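You operate a simulated robot arm through the tools that you are given. There is no shell and no other tool. Be economical: measure what you need, move in short steps, check, and stop when the job is done.

Carry out the task below with a simulated two-armed robot. There is one attempt and no reset: what you move stays moved.

## Task
Scrap the empty cartridge, wipe the blue plate and put the pad away.
Fine: stand it in the red scrap tray; wipe all the grease off; the pad goes in the blue drawer, shut again; leave the bearings and the collar. Set down upright: grease cartridge. What is to be rubbed or washed off counts as gone when no trace of it is left.

Only the result counts: the job must be done as asked and must still hold three seconds after the hand-in. Knocking over, shifting, dropping, spilling or breaking anything else fails it.

## Robot
Two 6-joint arms with fingered hands on one trunk, on a base that drives. Base frame: it is fixed to the floor where the robot stands at the start and does not move with it; the origin is under the middle of the robot, x ahead of it, y to its left, z up. Readings come in cm, degrees, newtons and seconds.
The left shoulder is at the start at [9, 15.5, 104.7], the right one opposite. With the tool pointing down near the work surface each hand reaches from about 46 to 74 cm from the robot's upright axis, wherever it stands, measured 20 degrees to its own side. Places, roughly: blue drawer [50, 0, 70]; blue plate [50, 10, 90]; inside of the blue drawer [60, 0, 70]; inside of the red scrap tray [50, 20, 90]; red pump lever [70, -10, 90]. Payload 4 kg a hand.
The TCP of each hand is the grasp point between the finger pads, 2.6 cm short of the fingertips. In the tool frame z runs along the fingers and y along their closing line. Largest opening 13.2 cm; the body of the gripper starts 7.3 cm behind the TCP. The gripper is a hand of 3 fingers: y runs from the thumb to the fingers, the wrist lies at [0, 0, -22.4] in the tool frame.
Orientation is that of the tool frame in the base frame, as [roll, pitch, yaw] about the fixed x, y, z axes, in that order (R = Rz(yaw) Ry(pitch) Rx(roll)). With the fingers straight down and closing along the base's y, the tool's x points along the base's -x, its y along +y and its z along -z.

## Interface
- The arms move only by the tool jog_arm. It takes "left_plan", "right_plan" or both (then of equal length, played together; a hand with none holds still); each is a list of rows, each an object (a shift or turn left out is 0) with "xyz": the shift along the base's x, y, z in units of 100 mm (1.0 is 100 mm), a list of three; "angular": the turn, a rotation vector about the base's x, y, z in units of 120 degrees (1.0 is 120 degrees), a list of three. In form: [{"xyz": [x, y, z], "angular": [ax, ay, az]}, ...]. A call has 1 to 10 rows; each row is the pose to reach, as a shift and turn from the pose commanded when the call began. A call with a number of a shift or a turn outside -1 to 1 is refused whole. Rows are played at 5 a second. More than 5 cm and 8.6 degrees between two rows, and nothing of the call is played. A pose out of reach is approached as far as the arm can. The call stops where the force on the tool passes 50 N (or 10 N more than at its start, if that is more) or the arm is blocked; 0.2 s more then pass. In this call time passes only in rows, and 0.2 s behind the last. The reply holds the time, the measured pose of the TCP, the force on the tool along the base axes, the opening and the grip force, in the units named above and with some noise, with the torque about the TCP (base axes, N m) and any sound that the robot's microphone picked up, and new pictures: "views" is both (left out), scene, wrist or none (wrist: the cameras of the hands that moved).
- Cameras (640 x 400 px; columns grow to the right, rows downward): "scene" is now at [15, 0.98, 133.74]; the picture's right is [0.12, -0.99, -0.00], its down [-0.82, -0.09, -0.57] and it looks along [0.56, 0.07, -0.82] (base axes); focal length 214 px, centre (320, 200). "left" rides on the left gripper at [-6.2, 0.3, -9.2] in its tool frame; the picture's right is [-0.05, -1.00, 0.00], its down [0.83, -0.04, -0.56] and it looks along [0.56, -0.03, 0.83] (tool axes); focal length 230 px, centre (320, 200). "right" rides on the right gripper at [6.2, 0.3, -9.2] in its tool frame; the picture's right is [-0.05, 1.00, 0.00], its down [-0.83, -0.04, -0.56] and it looks along [-0.55, -0.03, 0.83] (tool axes); focal length 230 px, centre (320, 200). There is no depth. A picture from a camera that has moved, and an enlarged one, comes with that camera's place and axes in the base frame and with its lens.
- lift_body(by): slides the trunk up (or, below 0, down) by that many cm; the arms and the scene camera ride with it, the base frame stays. It gives what a move gives, with no picture.
- drive_base(legs): drives the robot by 1 to 6 legs, each [ahead, turn to the left] in cm and degrees, along the robot's own axes; the way and the turn of a leg run together, so that a leg with both is an arc; at most 150 cm and 180 degrees a leg. The arms and the cameras ride along, it lands a little off, and it stops where it bumps. It gives what a move gives, and a new picture of the scene camera.
- move_fingers(finger1, finger2, thumb_bend, hand): sets how far each is bent, from 0 (flat) to 1 (curled in); at 0.3 the hand is open as for a grip, at 0.7 the pads meet at the TCP. One left out holds its place. A second passes; each finger stops where it meets its share of the squeeze, and holds until it gets a number again. It is the only way to open and close the hand. It gives what a move gives, with no picture; readings hold the bend of each and the force on the fingers (four entries, about 0 where the hand has none), thumb and palm.
- head_to(pan, tilt): turns the head with the scene camera to pan (to the left, within 86 degrees either way) and tilt (down, from -29 to 69), counted from straight ahead of the robot. It gives what a move gives, and a new picture of the scene camera.
- close_up(camera, box): a new picture of the part [left, top, right, bottom] of that camera's present view, enlarged. It takes no simulated time.
- sign_off(): hands the job in; it is judged then, once.

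Work in short steps. Places have to be worked out from the pictures, the camera data and where the tool is seen: move nearer, look again, correct. Check each grasp and each placing, and mend what went wrong. You have 120 turns and 260 pictures in all, those below and enlarged ones among them. Open the grippers and draw the arms clear of the work before you hand the job in, unless the task says otherwise; then end with one line.

The tools are called after "Emit:" as name(argument=value, ...) on one line, values as JSON. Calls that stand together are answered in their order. jog_arm: Moves the arms, as the interface text tells. Its arguments: {"type":"object","properties":{"left_plan":{"type":"array","items":{"type":"object","properties":{"xyz":{"type":"array","items":{"type":"number"}},"angular":{"type":"array","items":{"type":"number"}}}}},"right_plan":{"type":"array","items":{"type":"object","properties":{"xyz":{"type":"array","items":{"type":"number"}},"angular":{"type":"array","items":{"type":"number"}}}}},"views":{"type":"string","enum":["both","scene","wrist","none"]}},"required":[]} The other tools are called the same way: lift_body (by) slides the trunk up or down; move_fingers (finger1, finger2, thumb_bend, hand) moves the fingers one by one; drive_base (legs) drives the base; head_to (pan, tilt) turns the head that bears the scene camera; close_up (camera, box) takes an enlarged picture of a part of a camera's view; sign_off () hands the job in.

At the start:

```text
clock: 0.0
left_tcp_pos: [57.86, 25.52, 122.18]
left_orientation: [179.9, 0.1, 180.0]
left_ft_force: [-0.3, -0.8, 0.5]
left_torque: [-0.02, 0.0, -0.01]
left_gripper_width: 13.19
left_grip_force: 0.1
left_shape: jaw
left_bend: [0.3, 0.3, 0.3]
left_finger forces: [0.0, 0.0, 0.0, 0.1, 0.1, 0.0]
right_tcp_pos: [52.86, -13.84, 117.26]
right_orientation: [180.0, -0.1, 180.0]
right_ft_force: [0.5, 0.4, 0.3]
right_torque: [0.03, 0.01, 0.03]
right_gripper_width: 13.19
right_grip_force: 0.1
right_shape: jaw
right_bend: [0.3, 0.3, 0.3]
right_finger forces: [0.0, 0.0, 0.0, 0.1, 0.0, 0.0]
trunk travel left (down, up): [-58.2, 25.8]
robot x, y, heading: [-0.1, -0.28, 0.1]
head pan, tilt: [6.7, 54.3]
```

scene: 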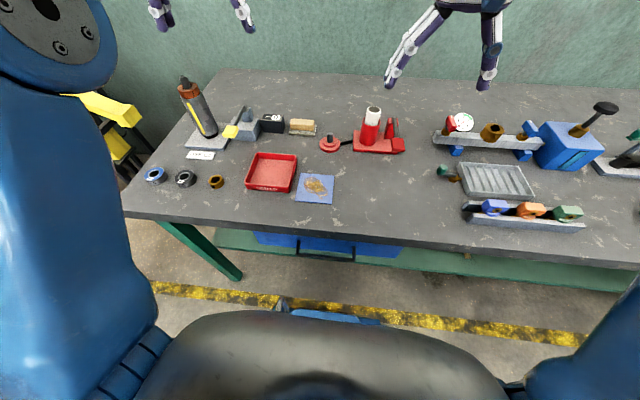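
right: 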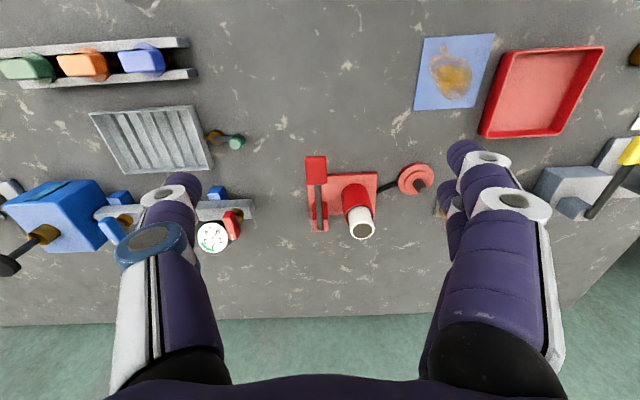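
left: 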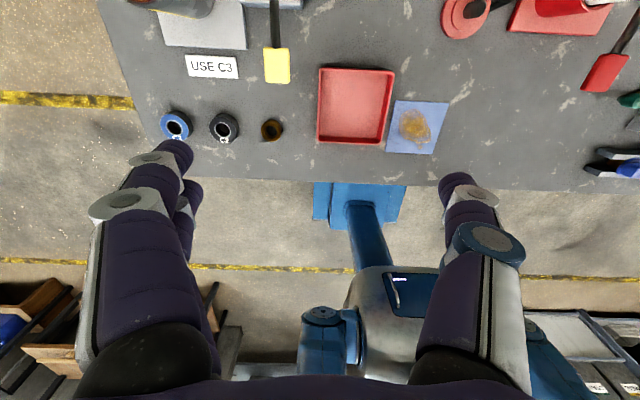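

I'll enlarge the scene camera's left and middle parts to identify the cartridge, pad and plate.

Emit:
close_up(camera="scene", box=[120, 60, 280, 160])

Emit:
close_up(camera="scene", box=[260, 90, 420, 190])

Emit:
close_up(camera="scene", box=[140, 130, 460, 330])

```text
4.00 times, centred on (200, 110) of scene
camera zoom: at [15.0, 0.98, 133.74], right [0.12, -0.99, 0.0], down [-0.82, -0.09, -0.57], along [0.56, 0.07, -0.82], focal length 858 px, centre (800, 560)
```

zoom: 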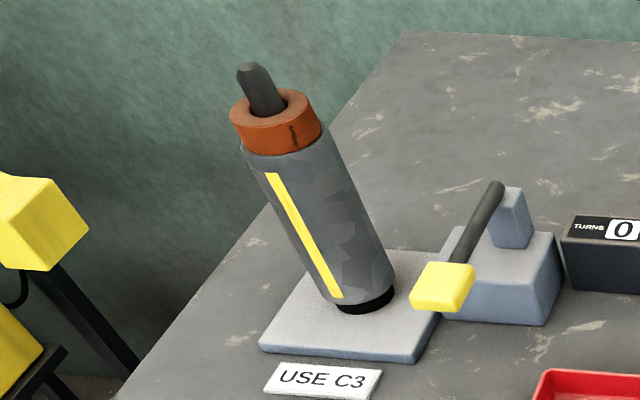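

```text
4.00 times, centred on (340, 140) of scene
camera zoom: at [15.0, 0.98, 133.74], right [0.12, -0.99, 0.0], down [-0.82, -0.09, -0.57], along [0.56, 0.07, -0.82], focal length 858 px, centre (240, 440)
```

zoom: 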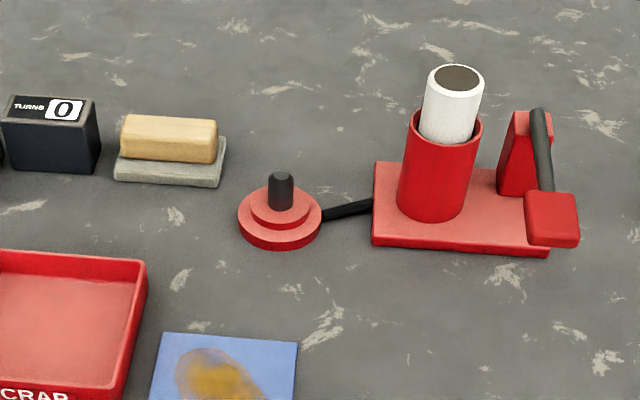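

```text
2.00 times, centred on (300, 230) of scene
camera zoom: at [15.0, 0.98, 133.74], right [0.12, -0.99, 0.0], down [-0.82, -0.09, -0.57], along [0.56, 0.07, -0.82], focal length 429 px, centre (360, 140)
```

zoom: 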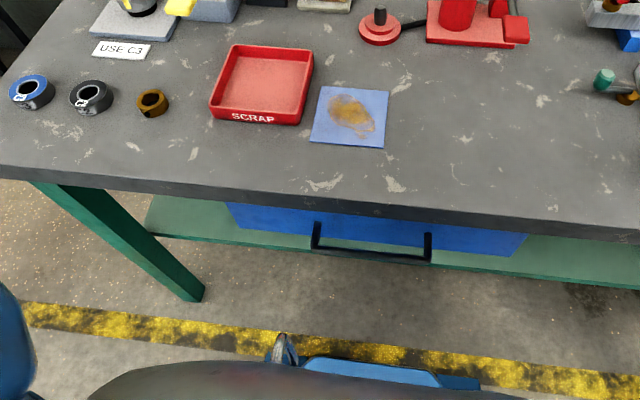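

The white cartridge stands in the red pump at about (71,-8); the pad is at about (75,14), and the tray and plate at about (56,21) and (51,7). I'll enlarge the wrist views.

Emit:
close_up(camera="right", box=[280, 140, 440, 240])

Emit:
head_to(pan=0, tilt=35)

```text
4.00 times, centred on (360, 190) of right
camera zoom: at [46.73, -13.46, 126.66], right [0.05, 1.0, 0.0], down [0.83, -0.04, 0.55], along [0.55, -0.03, -0.83], focal length 920 px, centre (160, 240)
```

zoom: 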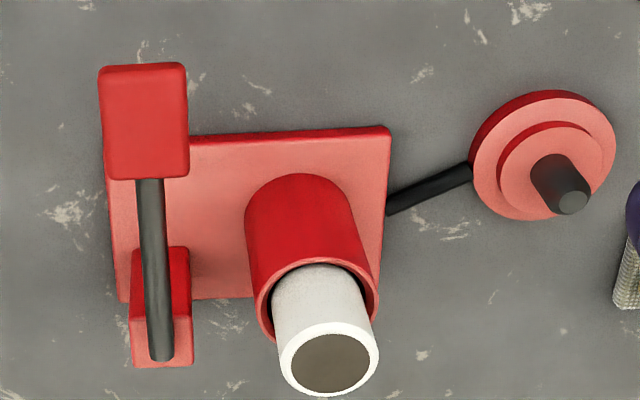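

```text
clock: 0.8
left_tcp_pos: [55.69, 25.6, 123.8]
left_orientation: [-179.9, 1.1, 179.9]
left_ft_force: [0.3, 0.2, 0.3]
left_torque: [0.05, -0.02, -0.01]
left_gripper_width: 13.2
left_grip_force: 0.0
left_shape: jaw
left_bend: [0.3, 0.3, 0.3]
left_finger forces: [0.1, 0.0, 0.1, 0.0, 0.1, 0.0]
right_tcp_pos: [50.59, -13.85, 118.3]
right_orientation: [-180.0, 1.1, 179.9]
right_ft_force: [-0.6, 0.7, 1.1]
right_torque: [0.0, -0.01, -0.03]
right_gripper_width: 13.18
right_grip_force: 0.1
right_shape: jaw
right_bend: [0.3, 0.3, 0.3]
right_finger forces: [0.0, 0.0, 0.0, 0.0, 0.0, 0.0]
trunk travel left (down, up): [-58.2, 25.8]
robot x, y, heading: [0.13, 0.05, 0.5]
head pan, tilt: [0.0, 35.0]
camera scene: at [16.32, 0.14, 136.48], right [0.0, -1.0, 0.0], down [-0.59, 0.0, -0.81], along [0.81, 0.0, -0.59], focal length 214 px, centre (320, 200)
```

scene: 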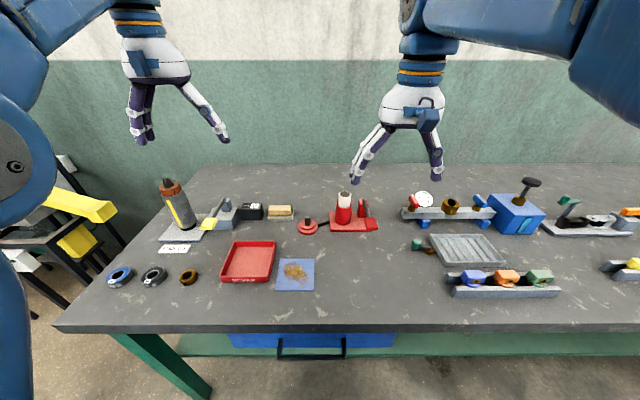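

The cartridge top triangulates to about (72.2,-7.9,98.2), about 4 cm across and sticking out about 4 cm, with the lever close by on the right. I'll move the right hand above it and narrow the fingers.

Emit:
move_fingers(hand="right", finger1=0.45, finger2=0.45, thumb_bend=0.45)

Emit:
jog_arm(right_plan=[{"xyz": [0.4, 0.12, 0]}, {"xyz": [0.8, 0.24, -0.1]}, {"xyz": [1.0, 0.36, -0.2]}, {"xyz": [1.0, 0.5, -0.3]}, {"xyz": [1.0, 0.59, -0.3]}], views="both")

```text
clock: 1.8
left_tcp_pos: [55.89, 25.47, 123.56]
left_orientation: [180.0, 1.0, -179.9]
left_ft_force: [-0.2, 0.2, -0.5]
left_torque: [-0.01, 0.0, 0.05]
left_gripper_width: 13.18
left_grip_force: 0.0
left_shape: jaw
left_bend: [0.3, 0.3, 0.3]
left_finger forces: [0.0, 0.0, 0.0, 0.1, 0.0, 0.1]
right_tcp_pos: [50.88, -13.81, 118.36]
right_orientation: [-179.9, 1.0, 179.9]
right_ft_force: [-0.3, 0.0, -0.4]
right_torque: [0.03, 0.02, 0.0]
right_gripper_width: 8.53
right_grip_force: 0.1
right_shape: fingers
right_bend: [0.45, 0.45, 0.45]
right_finger forces: [0.0, 0.1, 0.0, 0.0, 0.1, 0.0]
trunk travel left (down, up): [-58.2, 25.8]
robot x, y, heading: [0.08, 0.38, 0.2]
head pan, tilt: [0.0, 35.0]
```

```text
clock: 3.0
left_tcp_pos: [55.94, 25.46, 123.59]
left_orientation: [-180.0, 0.9, -180.0]
left_ft_force: [-0.2, -0.6, 0.2]
left_torque: [0.01, 0.0, 0.01]
left_gripper_width: 13.19
left_grip_force: 0.1
left_shape: jaw
left_bend: [0.3, 0.3, 0.3]
left_finger forces: [0.0, 0.0, 0.0, 0.0, 0.0, 0.0]
right_tcp_pos: [61.88, -7.53, 115.75]
right_orientation: [-179.8, 0.7, 179.9]
right_ft_force: [-1.2, 0.4, -0.8]
right_torque: [-0.02, 0.02, 0.05]
right_gripper_width: 8.53
right_grip_force: 0.1
right_shape: fingers
right_bend: [0.45, 0.45, 0.45]
right_finger forces: [0.0, 0.1, 0.0, 0.1, 0.0, 0.0]
trunk travel left (down, up): [-58.2, 25.8]
robot x, y, heading: [0.28, -0.05, 0.0]
head pan, tilt: [0.0, 35.0]
camera scene: at [16.67, 0.14, 136.43], right [0.0, -1.0, 0.0], down [-0.59, 0.0, -0.81], along [0.81, 0.0, -0.59], focal length 214 px, centre (320, 200)
camera right: at [55.56, -7.22, 125.01], right [0.05, 1.0, 0.0], down [0.82, -0.04, 0.57], along [0.56, -0.03, -0.82], focal length 230 px, centre (320, 200)
```

scene: 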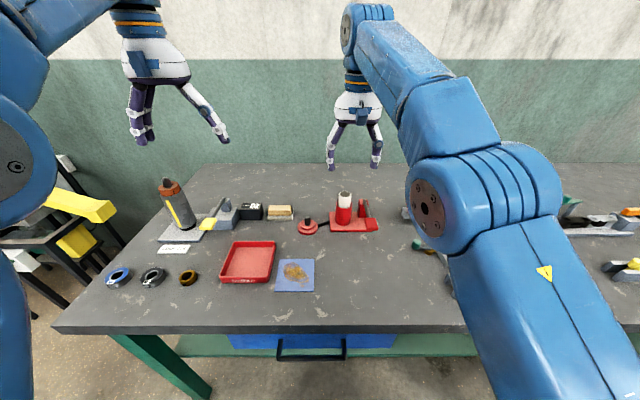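
right: 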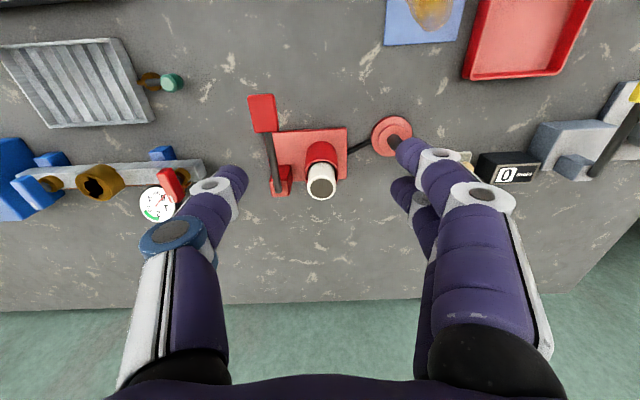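

Cartridge top reads about (71.8,-8.0). I'll move over it and descend part way.

Emit:
jog_arm(right_plan=[{"xyz": [0.35, -0.02, -0.1]}, {"xyz": [0.7, -0.04, -0.3]}, {"xyz": [0.99, -0.05, -0.6]}, {"xyz": [0.99, -0.05, -0.9]}], views="both")

```text
clock: 4.0
left_tcp_pos: [56.24, 25.59, 123.31]
left_orientation: [-180.0, 0.8, -180.0]
left_ft_force: [-0.9, 1.0, 0.5]
left_torque: [-0.02, 0.05, 0.0]
left_gripper_width: 13.16
left_grip_force: 0.0
left_shape: jaw
left_bend: [0.3, 0.3, 0.3]
left_finger forces: [0.0, 0.1, 0.1, 0.1, 0.0, 0.0]
right_tcp_pos: [66.73, -9.34, 103.44]
right_orientation: [-179.0, -3.5, 179.6]
right_ft_force: [0.2, 0.5, 0.9]
right_torque: [-0.06, 0.03, -0.01]
right_gripper_width: 8.5
right_grip_force: 0.0
right_shape: fingers
right_bend: [0.45, 0.45, 0.45]
right_finger forces: [0.1, 0.1, 0.0, 0.0, 0.0, 0.0]
right hand out of reach, approached as far as the arm can: row 1, 2, 3, 4
trunk travel left (down, up): [-58.2, 25.8]
robot x, y, heading: [-0.25, -0.09, 0.1]
head pan, tilt: [0.0, 35.0]
camera scene: at [16.88, 0.28, 136.4], right [0.0, -1.0, 0.0], down [-0.59, 0.0, -0.81], along [0.81, 0.0, -0.59], focal length 214 px, centre (320, 200)
camera right: at [61.2, -8.81, 113.08], right [0.06, 1.0, -0.02], down [0.86, -0.04, 0.51], along [0.5, -0.05, -0.86], focal length 230 px, centre (320, 200)
```

scene: 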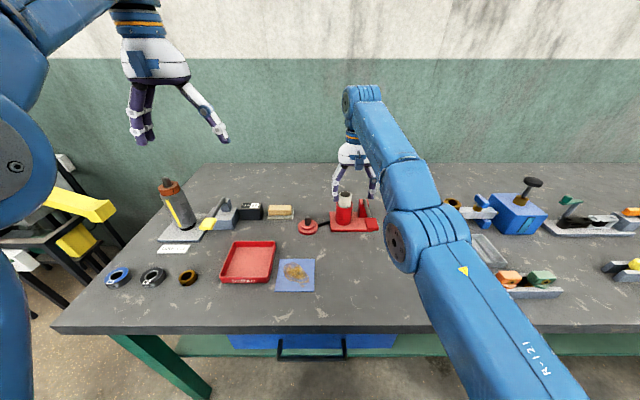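
right: 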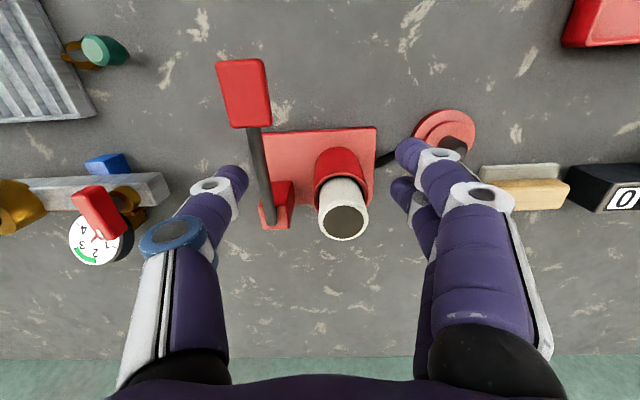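

The arm falls short, so I'll raise the hand and drive about 8 cm closer.

Emit:
jog_arm(right_plan=[{"xyz": [-0.2, 0, 0.4]}, {"xyz": [-0.4, 0, 0.8]}], views="none")

Emit:
drive_base(legs=[[9, 0]])

```text
clock: 4.6
left_tcp_pos: [55.53, 25.72, 123.72]
left_orientation: [-179.9, 1.1, 180.0]
left_ft_force: [-0.4, 0.4, 0.9]
left_torque: [-0.03, -0.03, 0.0]
left_gripper_width: 13.18
left_grip_force: 0.1
left_shape: jaw
left_bend: [0.3, 0.3, 0.3]
left_finger forces: [0.0, 0.0, 0.1, 0.0, 0.0, 0.0]
right_tcp_pos: [63.5, -9.07, 113.58]
right_orientation: [-179.8, 1.3, -180.0]
right_ft_force: [-0.6, 0.5, 0.4]
right_torque: [-0.02, -0.03, -0.02]
right_gripper_width: 8.49
right_grip_force: 0.2
right_shape: fingers
right_bend: [0.45, 0.45, 0.45]
right_finger forces: [0.0, 0.0, 0.0, 0.0, 0.0, 0.1]
right hand out of reach, approached as far as the arm can: row 1, 2
trunk travel left (down, up): [-58.2, 25.8]
robot x, y, heading: [0.12, -0.21, -0.3]
head pan, tilt: [0.0, 35.0]
```

```text
clock: 5.7
left_tcp_pos: [65.02, 25.52, 123.51]
left_orientation: [179.9, 0.8, 180.0]
left_ft_force: [0.5, 0.6, 0.5]
left_torque: [-0.06, 0.03, 0.01]
left_gripper_width: 13.19
left_grip_force: 0.0
left_shape: jaw
left_bend: [0.3, 0.3, 0.3]
left_finger forces: [0.0, 0.0, 0.0, 0.1, 0.0, 0.1]
right_tcp_pos: [72.91, -9.02, 113.13]
right_orientation: [180.0, 0.7, -180.0]
right_ft_force: [1.5, -0.1, 0.8]
right_torque: [0.02, 0.04, -0.04]
right_gripper_width: 8.49
right_grip_force: 0.0
right_shape: fingers
right_bend: [0.45, 0.45, 0.45]
right_finger forces: [0.0, 0.0, 0.0, 0.1, 0.0, 0.0]
trunk travel left (down, up): [-58.2, 25.8]
robot x, y, heading: [8.68, -0.07, -0.1]
head pan, tilt: [0.0, 35.0]
camera scene: at [25.68, 0.14, 136.42], right [0.0, -1.0, 0.0], down [-0.59, 0.0, -0.81], along [0.81, 0.0, -0.59], focal length 214 px, centre (320, 200)
```

scene: 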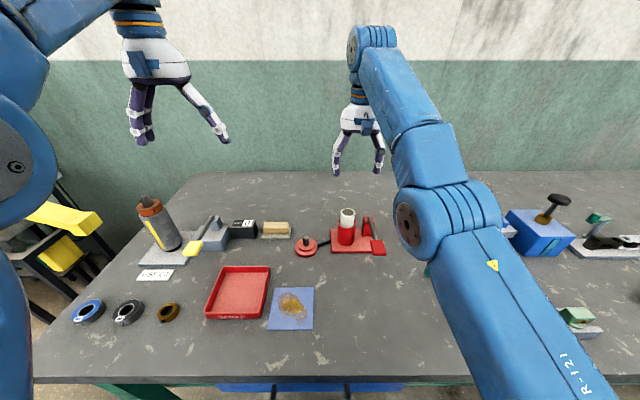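

Now at x 8.7 with the hand almost over the cartridge; I'll descend to about z 104 and look.

Emit:
jog_arm(right_plan=[{"xyz": [-0.05, 0.05, -0.4]}, {"xyz": [-0.08, 0.1, -0.75]}], views="wrist")

```text
clock: 6.3
left_tcp_pos: [63.26, 25.6, 124.52]
left_orientation: [179.9, 1.7, 179.8]
left_ft_force: [1.2, 0.6, -0.1]
left_torque: [-0.01, 0.03, 0.01]
left_gripper_width: 13.21
left_grip_force: 0.0
left_shape: jaw
left_bend: [0.3, 0.3, 0.3]
left_finger forces: [0.0, 0.0, 0.0, 0.0, 0.0, 0.1]
right_tcp_pos: [72.98, -7.38, 109.64]
right_orientation: [-179.0, -2.3, 179.6]
right_ft_force: [0.5, 1.0, -0.6]
right_torque: [-0.01, 0.01, -0.01]
right_gripper_width: 8.46
right_grip_force: 0.1
right_shape: fingers
right_bend: [0.45, 0.45, 0.45]
right_finger forces: [0.0, 0.1, 0.1, 0.1, 0.1, 0.0]
right hand out of reach, approached as far as the arm can: row 1, 2
trunk travel left (down, up): [-58.2, 25.8]
robot x, y, heading: [9.23, -0.02, 0.1]
head pan, tilt: [0.0, 35.0]
camera right: at [67.23, -6.79, 119.24], right [0.06, 1.0, -0.02], down [0.85, -0.04, 0.52], along [0.52, -0.05, -0.85], focal length 230 px, centre (320, 200)
```

right: 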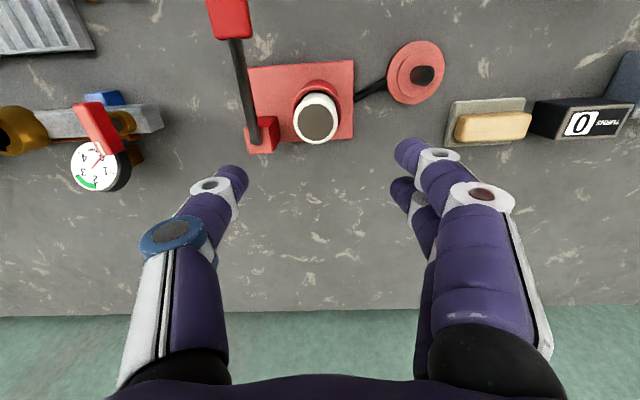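

The commanded pose lies ahead of the measured one, roughly (75.7,-7,107), while the cartridge reads (71.8,-7.8). I'll bring it back into reach and read the pose.

Emit:
jog_arm(right_plan=[{"xyz": [-0.2, -0.05, 0]}, {"xyz": [-0.39, -0.08, 0]}, {"xyz": [-0.39, -0.08, -0.2]}, {"xyz": [-0.39, -0.08, -0.2]}], views="wrist")

```text
clock: 7.3
left_tcp_pos: [63.0, 25.51, 124.61]
left_orientation: [179.9, 1.9, 179.8]
left_ft_force: [1.0, -0.1, -0.5]
left_torque: [0.04, 0.03, 0.0]
left_gripper_width: 13.18
left_grip_force: 0.1
left_shape: jaw
left_bend: [0.3, 0.3, 0.3]
left_finger forces: [0.0, 0.0, 0.0, 0.0, 0.0, 0.0]
right_tcp_pos: [72.6, -7.32, 111.13]
right_orientation: [-179.5, -0.8, 179.7]
right_ft_force: [1.0, 0.6, 0.1]
right_torque: [0.03, 0.02, 0.01]
right_gripper_width: 8.49
right_grip_force: 0.0
right_shape: fingers
right_bend: [0.45, 0.45, 0.45]
right_finger forces: [0.0, 0.0, 0.1, 0.0, 0.1, 0.0]
right hand out of reach, approached as far as the arm can: row 1, 2, 3, 4
trunk travel left (down, up): [-58.2, 25.8]
robot x, y, heading: [8.74, 0.14, 0.0]
head pan, tilt: [0.0, 35.0]
camera right: at [66.58, -6.86, 120.65], right [0.06, 1.0, -0.01], down [0.84, -0.04, 0.54], along [0.54, -0.04, -0.84], focal length 230 px, centre (320, 200)
```

right: 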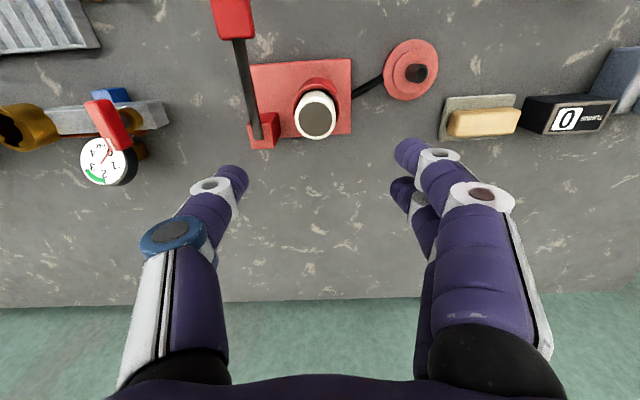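

Still flagged out of reach; I'll keep drawing back in x and downward and watch the readings.

Emit:
jog_arm(right_plan=[{"xyz": [-0.3, 0, 0]}, {"xyz": [-0.6, 0, 0]}, {"xyz": [-0.9, 0, 0]}, {"xyz": [-0.9, 0, 0]}], views="none")

Emit:
jog_arm(right_plan=[{"xyz": [0, 0, 0]}], views="none")

```text
clock: 8.4
left_tcp_pos: [60.46, 25.59, 125.97]
left_orientation: [179.8, 3.2, 179.9]
left_ft_force: [-0.8, -0.4, -0.2]
left_torque: [0.02, 0.0, 0.02]
left_gripper_width: 13.19
left_grip_force: 0.0
left_shape: jaw
left_bend: [0.3, 0.3, 0.3]
left_finger forces: [0.0, 0.0, 0.0, 0.0, 0.0, 0.0]
right_tcp_pos: [66.25, -5.33, 115.45]
right_orientation: [-179.8, 3.1, -178.5]
right_ft_force: [-0.2, 0.2, -0.4]
right_torque: [0.02, 0.04, -0.02]
right_gripper_width: 8.45
right_grip_force: 0.0
right_shape: fingers
right_bend: [0.45, 0.45, 0.45]
right_finger forces: [0.0, 0.1, 0.0, 0.0, 0.1, 0.0]
right hand out of reach, approached as far as the arm can: row 1, 2, 3
trunk travel left (down, up): [-58.2, 25.8]
robot x, y, heading: [9.06, -0.26, -0.1]
head pan, tilt: [0.0, 35.0]
stopped in row 4 (right hand): the arm was blocked; the commanded pose is now the measured one
```

```text
clock: 8.8
left_tcp_pos: [60.78, 25.76, 125.68]
left_orientation: [179.9, 3.0, 180.0]
left_ft_force: [0.1, 0.7, 0.0]
left_torque: [-0.03, 0.03, 0.03]
left_gripper_width: 13.18
left_grip_force: 0.1
left_shape: jaw
left_bend: [0.3, 0.3, 0.3]
left_finger forces: [0.0, 0.1, 0.0, 0.0, 0.0, 0.1]
right_tcp_pos: [66.46, -5.27, 115.27]
right_orientation: [-179.8, 3.0, -178.5]
right_ft_force: [-0.6, -0.7, 0.0]
right_torque: [-0.01, -0.01, 0.02]
right_gripper_width: 8.46
right_grip_force: 0.1
right_shape: fingers
right_bend: [0.45, 0.45, 0.45]
right_finger forces: [0.0, 0.0, 0.1, 0.1, 0.1, 0.1]
trunk travel left (down, up): [-58.2, 25.8]
robot x, y, heading: [9.1, 0.11, -0.0]
head pan, tilt: [0.0, 35.0]
```

The arm was blocked and the body has tilted 3°, so the elbow may be resting on something. I'll look.

Emit:
head_to(pan=-25, tilt=50)

Emit:
head_to(pan=-75, tilt=50)

```text
clock: 9.7
left_tcp_pos: [60.83, 25.74, 125.84]
left_orientation: [-180.0, 3.0, -179.9]
left_ft_force: [0.2, 0.2, 0.3]
left_torque: [0.0, -0.01, -0.02]
left_gripper_width: 13.21
left_grip_force: 0.0
left_shape: jaw
left_bend: [0.3, 0.3, 0.3]
left_finger forces: [0.1, 0.1, 0.0, 0.0, 0.1, 0.1]
right_tcp_pos: [66.46, -5.31, 115.41]
right_orientation: [-179.9, 3.0, -178.5]
right_ft_force: [-0.3, 0.0, -0.3]
right_torque: [0.03, 0.02, -0.01]
right_gripper_width: 8.47
right_grip_force: 0.0
right_shape: fingers
right_bend: [0.45, 0.45, 0.45]
right_finger forces: [0.0, 0.0, 0.1, 0.0, 0.0, 0.0]
trunk travel left (down, up): [-58.2, 25.8]
robot x, y, heading: [9.11, -0.18, 0.2]
head pan, tilt: [-25.0, 50.0]
camera scene: at [23.65, -3.09, 134.31], right [-0.42, -0.91, 0.01], down [-0.71, 0.32, -0.63], along [0.57, -0.27, -0.78], focal length 214 px, centre (320, 200)
```

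scene: 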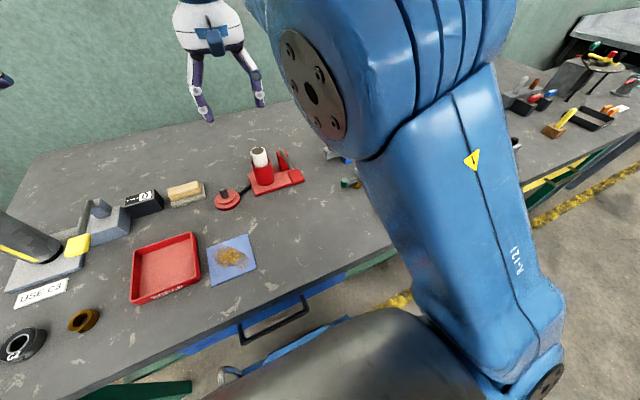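

```text
clock: 10.8
left_tcp_pos: [60.8, 25.62, 125.81]
left_orientation: [180.0, 2.9, -180.0]
left_ft_force: [0.4, -0.4, 0.2]
left_torque: [-0.02, -0.02, 0.02]
left_gripper_width: 13.22
left_grip_force: 0.0
left_shape: jaw
left_bend: [0.3, 0.3, 0.3]
left_finger forces: [0.0, 0.1, 0.1, 0.0, 0.0, 0.0]
right_tcp_pos: [66.52, -5.19, 115.44]
right_orientation: [-179.7, 3.0, -178.4]
right_ft_force: [0.2, 0.0, 0.2]
right_torque: [-0.01, -0.03, 0.0]
right_gripper_width: 8.46
right_grip_force: 0.0
right_shape: fingers
right_bend: [0.45, 0.45, 0.45]
right_finger forces: [0.0, 0.0, 0.0, 0.0, 0.0, 0.0]
trunk travel left (down, up): [-58.2, 25.8]
robot x, y, heading: [8.91, -0.05, 0.1]
head pan, tilt: [-75.0, 50.0]
camera scene: at [18.68, -7.3, 134.4], right [-0.97, -0.26, 0.02], down [-0.21, 0.74, -0.64], along [0.15, -0.62, -0.77], focal length 214 px, centre (320, 200)
```

scene: 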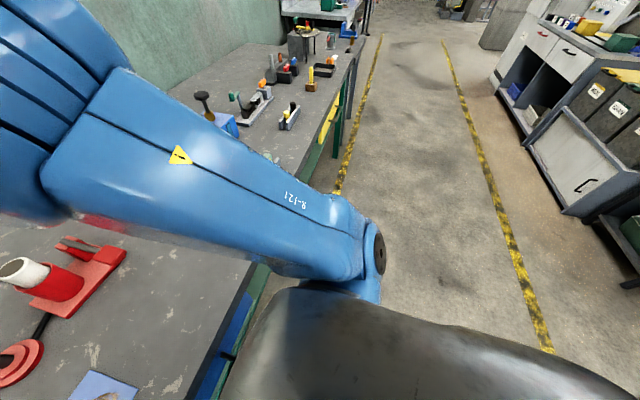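

I'll check the left wrist camera, which looks back at the robot's own front, to see what is touching.

Emit:
close_up(camera="left", box=[0, 0, 640, 400])

Emit:
head_to(pan=-40, tilt=69)

```text
1.00 times, centred on (320, 200) of left
camera zoom: at [66.38, 25.99, 135.44], right [0.05, -1.0, 0.0], down [-0.86, -0.04, 0.51], along [-0.51, -0.03, -0.86], focal length 230 px, centre (320, 200)
```

zoom: 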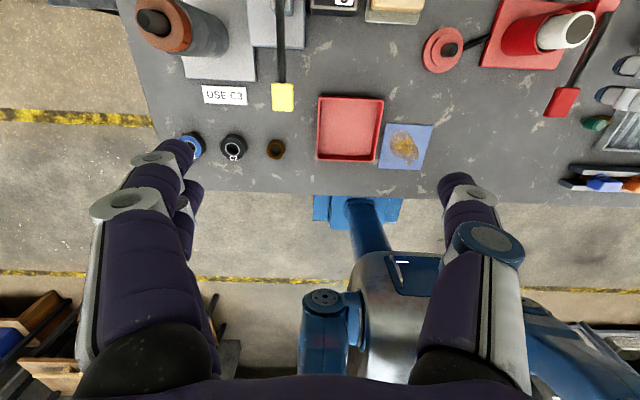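

```text
clock: 11.8
left_tcp_pos: [60.81, 25.57, 125.89]
left_orientation: [-180.0, 3.0, 180.0]
left_ft_force: [0.0, 0.1, 1.1]
left_torque: [0.01, 0.0, 0.04]
left_gripper_width: 13.19
left_grip_force: 0.1
left_shape: jaw
left_bend: [0.3, 0.3, 0.3]
left_finger forces: [0.0, 0.1, 0.0, 0.0, 0.1, 0.1]
right_tcp_pos: [66.5, -5.26, 115.41]
right_orientation: [-179.8, 2.9, -178.3]
right_ft_force: [-0.3, 0.6, 0.1]
right_torque: [-0.02, -0.01, 0.01]
right_gripper_width: 8.47
right_grip_force: 0.1
right_shape: fingers
right_bend: [0.45, 0.45, 0.45]
right_finger forces: [0.1, 0.1, 0.0, 0.1, 0.0, 0.1]
trunk travel left (down, up): [-58.2, 25.8]
robot x, y, heading: [8.54, -0.02, -0.1]
head pan, tilt: [-40.0, 68.8]
camera scene: at [20.9, -3.47, 132.16], right [-0.64, -0.77, 0.01], down [-0.72, 0.6, -0.35], along [0.26, -0.23, -0.94], focal length 214 px, centre (320, 200)
```

scene: 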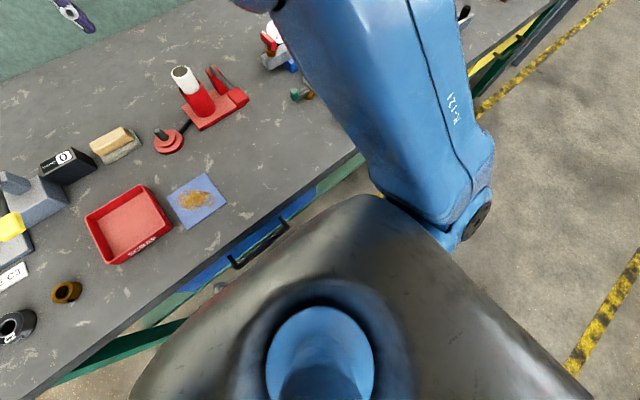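

Nothing obvious is touching; I'll move the right hand outward and up and see whether the lean goes away.

Emit:
jog_arm(right_plan=[{"xyz": [0, -0.4, 0.1]}, {"xyz": [0, -0.8, 0.2]}, {"xyz": [0, -0.8, 0.2]}], views="none")

Emit:
head_to(pan=-30, tilt=20)

```text
clock: 12.7
left_tcp_pos: [60.87, 25.84, 125.84]
left_orientation: [-179.8, 3.0, -180.0]
left_ft_force: [0.4, -1.1, -0.3]
left_torque: [-0.04, -0.01, 0.0]
left_gripper_width: 13.2
left_grip_force: 0.1
left_shape: jaw
left_bend: [0.3, 0.3, 0.3]
left_finger forces: [0.0, 0.1, 0.1, 0.0, 0.0, 0.0]
right_tcp_pos: [66.54, -13.13, 117.2]
right_orientation: [-179.7, 3.0, -178.5]
right_ft_force: [0.8, 1.2, -0.6]
right_torque: [-0.01, -0.01, 0.0]
right_gripper_width: 8.46
right_grip_force: 0.0
right_shape: fingers
right_bend: [0.45, 0.45, 0.45]
right_finger forces: [0.0, 0.0, 0.0, 0.0, 0.0, 0.0]
trunk travel left (down, up): [-58.2, 25.8]
robot x, y, heading: [8.83, -0.37, -0.4]
head pan, tilt: [-40.0, 68.8]
```

```text
clock: 13.8
left_tcp_pos: [60.73, 25.67, 125.89]
left_orientation: [180.0, 3.0, -180.0]
left_ft_force: [-0.1, -0.6, 0.1]
left_torque: [0.0, 0.01, 0.01]
left_gripper_width: 13.19
left_grip_force: 0.0
left_shape: jaw
left_bend: [0.3, 0.3, 0.3]
left_finger forces: [0.1, 0.1, 0.0, 0.0, 0.0, 0.0]
right_tcp_pos: [66.41, -13.2, 117.29]
right_orientation: [-179.8, 3.0, -178.4]
right_ft_force: [-0.2, 0.7, 1.1]
right_torque: [0.0, -0.03, 0.0]
right_gripper_width: 8.48
right_grip_force: 0.1
right_shape: fingers
right_bend: [0.45, 0.45, 0.45]
right_finger forces: [0.0, 0.1, 0.0, 0.0, 0.0, 0.0]
trunk travel left (down, up): [-58.2, 25.8]
robot x, y, heading: [8.92, -0.37, 0.1]
head pan, tilt: [-30.0, 20.0]
camera scene: at [24.82, -4.52, 138.83], right [-0.5, -0.87, 0.01], down [-0.31, 0.17, -0.93], along [0.81, -0.47, -0.36], focal length 214 px, centre (320, 200)
```

scene: 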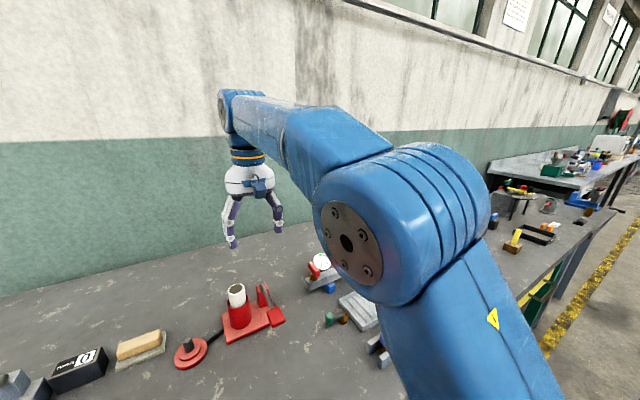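

The arm is free, yet the 3° lean persists. I'll back the base a few cm to see whether it comes from the base's contact.

Emit:
drive_base(legs=[[-3, 0]])

```text
clock: 14.7
left_tcp_pos: [59.11, 25.53, 125.16]
left_orientation: [-179.9, 2.2, 179.9]
left_ft_force: [1.1, 0.3, -0.2]
left_torque: [0.0, 0.11, -0.02]
left_gripper_width: 13.18
left_grip_force: 0.1
left_shape: jaw
left_bend: [0.3, 0.3, 0.3]
left_finger forces: [0.0, 0.0, 0.0, 0.0, 0.1, 0.1]
right_tcp_pos: [64.72, -13.39, 116.5]
right_orientation: [-179.8, 2.2, -178.4]
right_ft_force: [0.6, 0.4, -0.7]
right_torque: [-0.01, 0.07, -0.03]
right_gripper_width: 8.47
right_grip_force: 0.0
right_shape: fingers
right_bend: [0.45, 0.45, 0.45]
right_finger forces: [0.1, 0.1, 0.0, 0.0, 0.1, 0.1]
trunk travel left (down, up): [-58.2, 25.8]
robot x, y, heading: [5.78, -0.08, -0.0]
head pan, tilt: [-30.0, 20.0]
camera scene: at [22.96, -4.52, 138.68], right [-0.5, -0.87, 0.01], down [-0.32, 0.17, -0.93], along [0.8, -0.47, -0.37], focal length 214 px, centre (320, 200)
```

scene: 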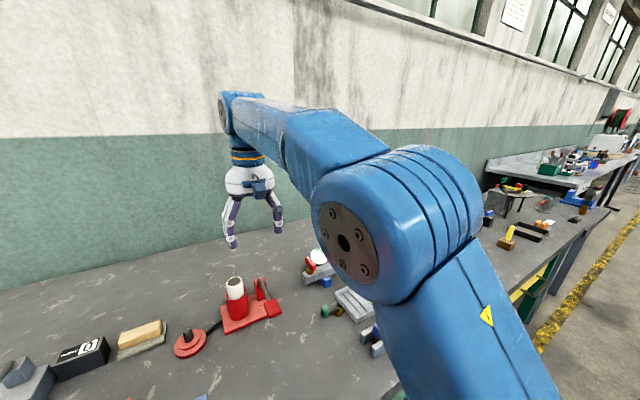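

The lean fell to 2.2°. A no-op reading will show whether it is settling.

Emit:
jog_arm(right_plan=[{"xyz": [0, 0, 0]}, {"xyz": [0, 0, 0]}, {"xyz": [0, 0, 0]}], views="none")

Emit:
lift_body(by=-3)

```text
clock: 15.4
left_tcp_pos: [56.7, 25.62, 126.46]
left_orientation: [179.8, 3.4, 179.9]
left_ft_force: [-0.3, -0.6, -0.1]
left_torque: [-0.01, -0.01, -0.01]
left_gripper_width: 13.16
left_grip_force: 0.1
left_shape: jaw
left_bend: [0.3, 0.3, 0.3]
left_finger forces: [0.0, 0.1, 0.1, 0.0, 0.0, 0.1]
right_tcp_pos: [62.37, -13.17, 117.93]
right_orientation: [-179.8, 3.4, -178.4]
right_ft_force: [-0.1, 0.3, -0.6]
right_torque: [0.0, 0.01, -0.03]
right_gripper_width: 8.45
right_grip_force: 0.0
right_shape: fingers
right_bend: [0.45, 0.45, 0.45]
right_finger forces: [0.0, 0.1, 0.1, 0.0, 0.0, 0.1]
trunk travel left (down, up): [-58.2, 25.8]
robot x, y, heading: [5.91, 0.05, 0.0]
head pan, tilt: [-30.0, 20.0]
```

```text
clock: 16.2
left_tcp_pos: [55.77, 25.6, 123.74]
left_orientation: [180.0, 3.9, 179.9]
left_ft_force: [-0.7, 0.2, 0.5]
left_torque: [0.03, -0.03, -0.01]
left_gripper_width: 13.17
left_grip_force: 0.0
left_shape: jaw
left_bend: [0.3, 0.3, 0.3]
left_finger forces: [0.1, 0.0, 0.0, 0.0, 0.0, 0.0]
right_tcp_pos: [61.49, -13.26, 115.36]
right_orientation: [-179.8, 4.0, -178.6]
right_ft_force: [0.6, -0.3, 0.2]
right_torque: [0.0, -0.05, 0.01]
right_gripper_width: 8.48
right_grip_force: 0.0
right_shape: fingers
right_bend: [0.45, 0.45, 0.45]
right_finger forces: [0.0, 0.1, 0.0, 0.0, 0.0, 0.0]
trunk travel left (down, up): [-55.2, 28.8]
robot x, y, heading: [6.26, -0.14, -0.2]
head pan, tilt: [-30.0, 20.0]
```

Lowering raised the lean, so something at the carriage may be in contact. I'll raise the trunk and compare.

Emit:
lift_body(by=8)

Emit:
head_to(pan=0, tilt=69)

```text
clock: 17.4
left_tcp_pos: [55.95, 25.56, 131.59]
left_orientation: [-179.9, 3.7, 179.8]
left_ft_force: [0.6, 0.2, 0.4]
left_torque: [-0.01, 0.01, -0.01]
left_gripper_width: 13.16
left_grip_force: 0.1
left_shape: jaw
left_bend: [0.3, 0.3, 0.3]
left_finger forces: [0.0, 0.0, 0.0, 0.1, 0.0, 0.0]
right_tcp_pos: [61.82, -13.26, 123.15]
right_orientation: [-179.8, 3.8, -178.5]
right_ft_force: [-0.2, -0.2, 0.6]
right_torque: [0.01, -0.03, 0.02]
right_gripper_width: 8.49
right_grip_force: 0.1
right_shape: fingers
right_bend: [0.45, 0.45, 0.45]
right_finger forces: [0.1, 0.1, 0.0, 0.1, 0.0, 0.1]
trunk travel left (down, up): [-63.2, 20.8]
robot x, y, heading: [6.08, -0.37, 0.0]
head pan, tilt: [-30.0, 20.0]
```

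```text
clock: 18.5
left_tcp_pos: [56.09, 25.47, 131.62]
left_orientation: [-180.0, 3.6, 179.9]
left_ft_force: [-0.9, -0.8, 0.6]
left_torque: [0.01, -0.01, 0.0]
left_gripper_width: 13.18
left_grip_force: 0.1
left_shape: jaw
left_bend: [0.3, 0.3, 0.3]
left_finger forces: [0.0, 0.1, 0.0, 0.0, 0.0, 0.0]
right_tcp_pos: [61.79, -13.25, 123.15]
right_orientation: [-179.8, 3.8, -178.5]
right_ft_force: [-0.6, 0.0, -0.1]
right_torque: [0.02, 0.0, -0.01]
right_gripper_width: 8.48
right_grip_force: 0.1
right_shape: fingers
right_bend: [0.45, 0.45, 0.45]
right_finger forces: [0.0, 0.0, 0.0, 0.0, 0.1, 0.1]
trunk travel left (down, up): [-63.2, 20.8]
robot x, y, heading: [6.01, -0.34, -0.2]
head pan, tilt: [0.0, 68.8]
camera scene: at [19.34, 0.12, 137.14], right [0.0, -1.0, 0.0], down [-0.94, 0.0, -0.35], along [0.35, 0.0, -0.94], focal length 214 px, centre (320, 200)
```

scene: 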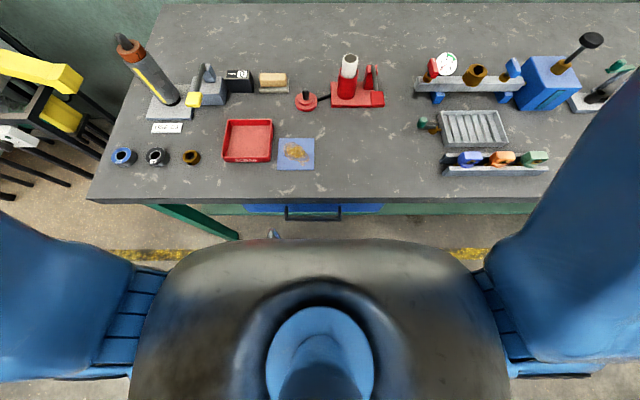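

Head camera geometry shows the robot tipping about its rear wheels, perhaps because its front foot is on something under the bench. I'll back off about 15 cm and see whether the lean clears.

Emit:
drive_base(legs=[[-15, 0]])

Emit:
jog_arm(right_plan=[{"xyz": [0, 0, 0]}, {"xyz": [0, 0, 0]}, {"xyz": [0, 0, 0]}], views="none")

Emit:
close_up(camera="left", box=[0, 0, 640, 400])

```text
clock: 19.9
left_tcp_pos: [41.36, 25.65, 131.4]
left_orientation: [-180.0, 3.6, 179.9]
left_ft_force: [-0.3, -0.3, 0.1]
left_torque: [-0.01, -0.01, -0.01]
left_gripper_width: 13.17
left_grip_force: 0.1
left_shape: jaw
left_bend: [0.3, 0.3, 0.3]
left_finger forces: [0.1, 0.1, 0.1, 0.0, 0.0, 0.0]
right_tcp_pos: [47.05, -13.2, 123.0]
right_orientation: [-179.8, 3.6, -178.5]
right_ft_force: [0.4, 0.1, -0.3]
right_torque: [-0.01, 0.01, 0.0]
right_gripper_width: 8.46
right_grip_force: 0.2
right_shape: fingers
right_bend: [0.45, 0.45, 0.45]
right_finger forces: [0.0, 0.1, 0.0, 0.1, 0.1, 0.0]
trunk travel left (down, up): [-63.2, 20.8]
robot x, y, heading: [-9.32, -0.12, -0.1]
head pan, tilt: [0.0, 68.8]
camera scene: at [4.65, 0.14, 137.1], right [0.0, -1.0, 0.0], down [-0.94, 0.0, -0.34], along [0.34, 0.0, -0.94], focal length 214 px, centre (320, 200)
```

scene: 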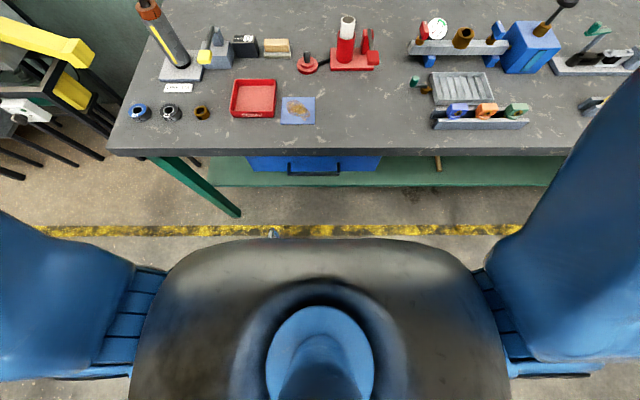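

```text
clock: 20.7
left_tcp_pos: [38.46, 25.68, 132.74]
left_orientation: [-180.0, 4.9, 179.9]
left_ft_force: [-0.3, 0.7, -0.6]
left_torque: [0.02, -0.05, 0.02]
left_gripper_width: 13.19
left_grip_force: 0.1
left_shape: jaw
left_bend: [0.3, 0.3, 0.3]
left_finger forces: [0.1, 0.0, 0.1, 0.1, 0.1, 0.0]
right_tcp_pos: [44.51, -13.28, 124.31]
right_orientation: [-179.8, 4.9, -178.5]
right_ft_force: [-0.2, -0.4, 0.3]
right_torque: [0.03, -0.03, -0.01]
right_gripper_width: 8.47
right_grip_force: 0.0
right_shape: fingers
right_bend: [0.45, 0.45, 0.45]
right_finger forces: [0.1, 0.0, 0.0, 0.0, 0.0, 0.0]
trunk travel left (down, up): [-63.2, 20.8]
robot x, y, heading: [-9.12, -0.15, -0.0]
head pan, tilt: [0.0, 68.8]
```

```text
1.00 times, centred on (320, 200) of left
camera zoom: at [43.74, 25.96, 142.47], right [0.05, -1.0, 0.0], down [-0.88, -0.04, 0.48], along [-0.48, -0.03, -0.88], focal length 230 px, centre (320, 200)
```

zoom: 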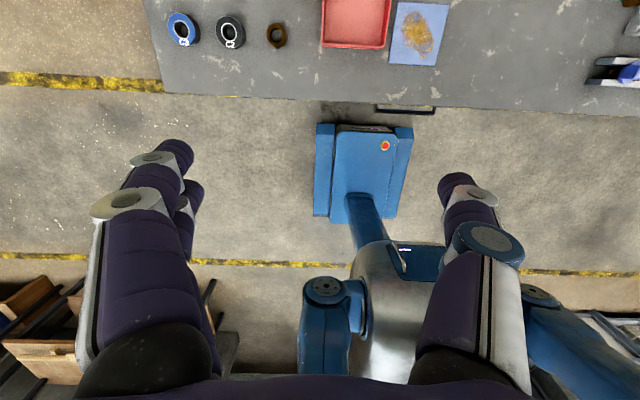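

The base stands clear of everything, so the lean isn't contact. I'll drive forward again and see how the lean reacts, with the hands high.

Emit:
drive_base(legs=[[9, 0]])

Emit:
jog_arm(right_plan=[{"xyz": [0, 0, 0]}, {"xyz": [0, 0, 0]}, {"xyz": [0, 0, 0]}, {"xyz": [0, 0, 0]}, {"xyz": [0, 0, 0]}], views="none")

Emit:
drive_base(legs=[[9, 0]])

Emit:
jog_arm(right_plan=[{"xyz": [0, 0, 0]}, {"xyz": [0, 0, 0]}, {"xyz": [0, 0, 0]}, {"xyz": [0, 0, 0]}, {"xyz": [0, 0, 0]}], views="none")

```text
clock: 21.8
left_tcp_pos: [44.71, 25.55, 133.84]
left_orientation: [179.9, 6.1, 179.9]
left_ft_force: [0.3, 0.0, 0.4]
left_torque: [-0.03, -0.01, 0.0]
left_gripper_width: 13.18
left_grip_force: 0.0
left_shape: jaw
left_bend: [0.3, 0.3, 0.3]
left_finger forces: [0.0, 0.0, 0.0, 0.0, 0.0, 0.0]
right_tcp_pos: [50.87, -13.25, 125.37]
right_orientation: [-179.6, 6.2, -178.6]
right_ft_force: [1.1, -0.2, 1.5]
right_torque: [0.01, 0.05, 0.03]
right_gripper_width: 8.49
right_grip_force: 0.1
right_shape: fingers
right_bend: [0.45, 0.45, 0.45]
right_finger forces: [0.0, 0.1, 0.0, 0.0, 0.0, 0.0]
trunk travel left (down, up): [-63.2, 20.8]
robot x, y, heading: [-0.07, -0.26, -0.0]
head pan, tilt: [0.0, 68.8]
camera scene: at [9.47, 0.13, 137.47], right [0.0, -1.0, 0.0], down [-0.93, 0.0, -0.37], along [0.37, 0.0, -0.93], focal length 214 px, centre (320, 200)
```

scene: 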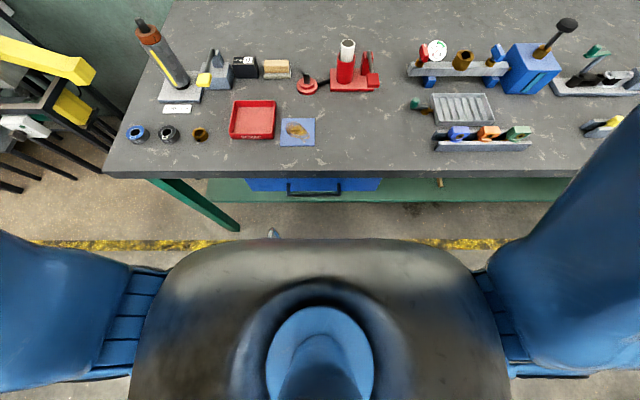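

```text
clock: 23.0
left_tcp_pos: [45.93, 25.58, 132.56]
left_orientation: [179.9, 4.3, 179.9]
left_ft_force: [-0.5, -0.4, 0.0]
left_torque: [0.0, -0.06, -0.05]
left_gripper_width: 13.17
left_grip_force: 0.1
left_shape: jaw
left_bend: [0.3, 0.3, 0.3]
left_finger forces: [0.1, 0.1, 0.1, 0.1, 0.0, 0.0]
right_tcp_pos: [51.32, -13.29, 125.32]
right_orientation: [-179.8, 5.9, -178.6]
right_ft_force: [0.5, -1.0, 0.8]
right_torque: [-0.01, -0.03, 0.02]
right_gripper_width: 8.45
right_grip_force: 0.1
right_shape: fingers
right_bend: [0.45, 0.45, 0.45]
right_finger forces: [0.0, 0.0, 0.1, 0.0, 0.0, 0.0]
trunk travel left (down, up): [-63.2, 20.8]
robot x, y, heading: [-0.46, 0.1, -0.1]
head pan, tilt: [0.0, 68.8]
```

```text
clock: 24.1
left_tcp_pos: [55.96, 25.58, 131.66]
left_orientation: [-180.0, 3.0, 179.9]
left_ft_force: [-0.5, -0.1, 0.1]
left_torque: [-0.01, 0.0, 0.02]
left_gripper_width: 13.18
left_grip_force: 0.0
left_shape: jaw
left_bend: [0.3, 0.3, 0.3]
left_finger forces: [0.1, 0.1, 0.1, 0.0, 0.0, 0.0]
right_tcp_pos: [60.85, -13.31, 124.92]
right_orientation: [-179.7, 5.5, -178.5]
right_ft_force: [-0.3, -0.2, 0.8]
right_torque: [0.02, 0.02, -0.01]
right_gripper_width: 8.46
right_grip_force: 0.1
right_shape: fingers
right_bend: [0.45, 0.45, 0.45]
right_finger forces: [0.0, 0.1, 0.0, 0.0, 0.0, 0.0]
trunk travel left (down, up): [-63.2, 20.8]
robot x, y, heading: [9.05, 0.2, -0.1]
head pan, tilt: [0.0, 68.8]
camera scene: at [21.86, 0.12, 137.17], right [0.0, -1.0, 0.0], down [-0.94, 0.0, -0.35], along [0.35, 0.0, -0.94], focal length 214 px, centre (320, 200)
```

scene: 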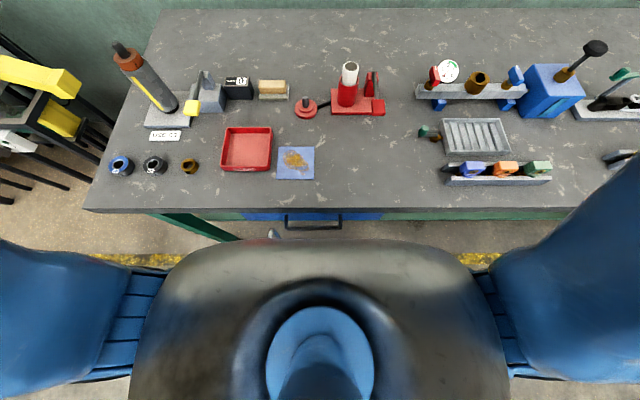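

```text
clock: 25.3
left_tcp_pos: [55.67, 25.59, 129.51]
left_orientation: [-180.0, -0.7, 179.9]
left_ft_force: [0.7, 0.1, -0.7]
left_torque: [-0.01, 0.03, 0.0]
left_gripper_width: 13.17
left_grip_force: 0.1
left_shape: jaw
left_bend: [0.3, 0.3, 0.3]
left_finger forces: [0.0, 0.1, 0.1, 0.1, 0.1, 0.0]
right_tcp_pos: [59.25, -13.28, 125.62]
right_orientation: [-179.7, 6.4, -178.5]
right_ft_force: [-0.2, 0.0, -0.3]
right_torque: [0.02, 0.0, 0.04]
right_gripper_width: 8.47
right_grip_force: 0.1
right_shape: fingers
right_bend: [0.45, 0.45, 0.45]
right_finger forces: [0.0, 0.0, 0.0, 0.0, 0.0, 0.1]
trunk travel left (down, up): [-63.2, 20.8]
robot x, y, heading: [8.95, -0.07, -0.0]
head pan, tilt: [0.0, 68.8]
```

The arms' tilts have diverged, so I'll hold both still for 2 s to see what it settles to.

Emit:
jog_arm(right_plan=[{"xyz": [0, 0, 0]}, {"xyz": [0, 0, 0]}, {"xyz": [0, 0, 0]}, {"xyz": [0, 0, 0]}, {"xyz": [0, 0, 0]}, {"xyz": [0, 0, 0]}, {"xyz": [0, 0, 0]}, {"xyz": [0, 0, 0]}, {"xyz": [0, 0, 0]}, {"xyz": [0, 0, 0]}], left_plan=[{"xyz": [0, 0, 0]}, {"xyz": [0, 0, 0]}, {"xyz": [0, 0, 0]}, {"xyz": [0, 0, 0]}, {"xyz": [0, 0, 0]}, {"xyz": [0, 0, 0]}, {"xyz": [0, 0, 0]}, {"xyz": [0, 0, 0]}, {"xyz": [0, 0, 0]}, {"xyz": [0, 0, 0]}], views="scene")

Emit:
close_up(camera="right", box=[0, 0, 640, 400])

```text
clock: 27.7
left_tcp_pos: [54.98, 25.57, 127.23]
left_orientation: [-179.9, -4.5, 179.8]
left_ft_force: [0.5, -0.7, -0.5]
left_torque: [0.02, 0.04, -0.01]
left_gripper_width: 13.21
left_grip_force: 0.1
left_shape: jaw
left_bend: [0.3, 0.3, 0.3]
left_finger forces: [0.0, 0.0, 0.1, 0.0, 0.1, 0.0]
right_tcp_pos: [58.21, -13.32, 123.28]
right_orientation: [-179.8, 2.6, -178.7]
right_ft_force: [0.0, -0.3, 0.3]
right_torque: [-0.01, -0.01, -0.01]
right_gripper_width: 8.46
right_grip_force: 0.1
right_shape: fingers
right_bend: [0.45, 0.45, 0.45]
right_finger forces: [0.0, 0.1, 0.0, 0.1, 0.0, 0.0]
trunk travel left (down, up): [-63.2, 20.8]
robot x, y, heading: [8.46, -0.26, 0.0]
head pan, tilt: [0.0, 68.8]
stopped in row 10 (left hand): the arm was blocked; the commanded pose is now the measured one
camera scene: at [22.26, 0.16, 137.12], right [0.0, -1.0, 0.0], down [-0.94, 0.0, -0.34], along [0.34, 0.0, -0.94], focal length 214 px, centre (320, 200)
```

scene: 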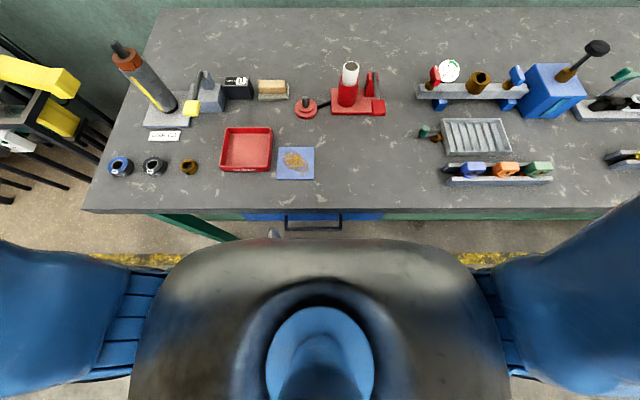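

```text
1.00 times, centred on (320, 200) of right
camera zoom: at [51.66, -13.04, 132.31], right [0.03, 1.0, 0.0], down [0.81, -0.02, 0.59], along [0.59, -0.02, -0.81], focal length 230 px, centre (320, 200)
```

zoom: 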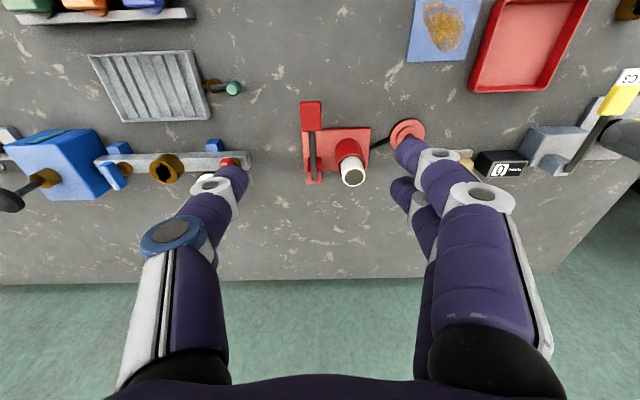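

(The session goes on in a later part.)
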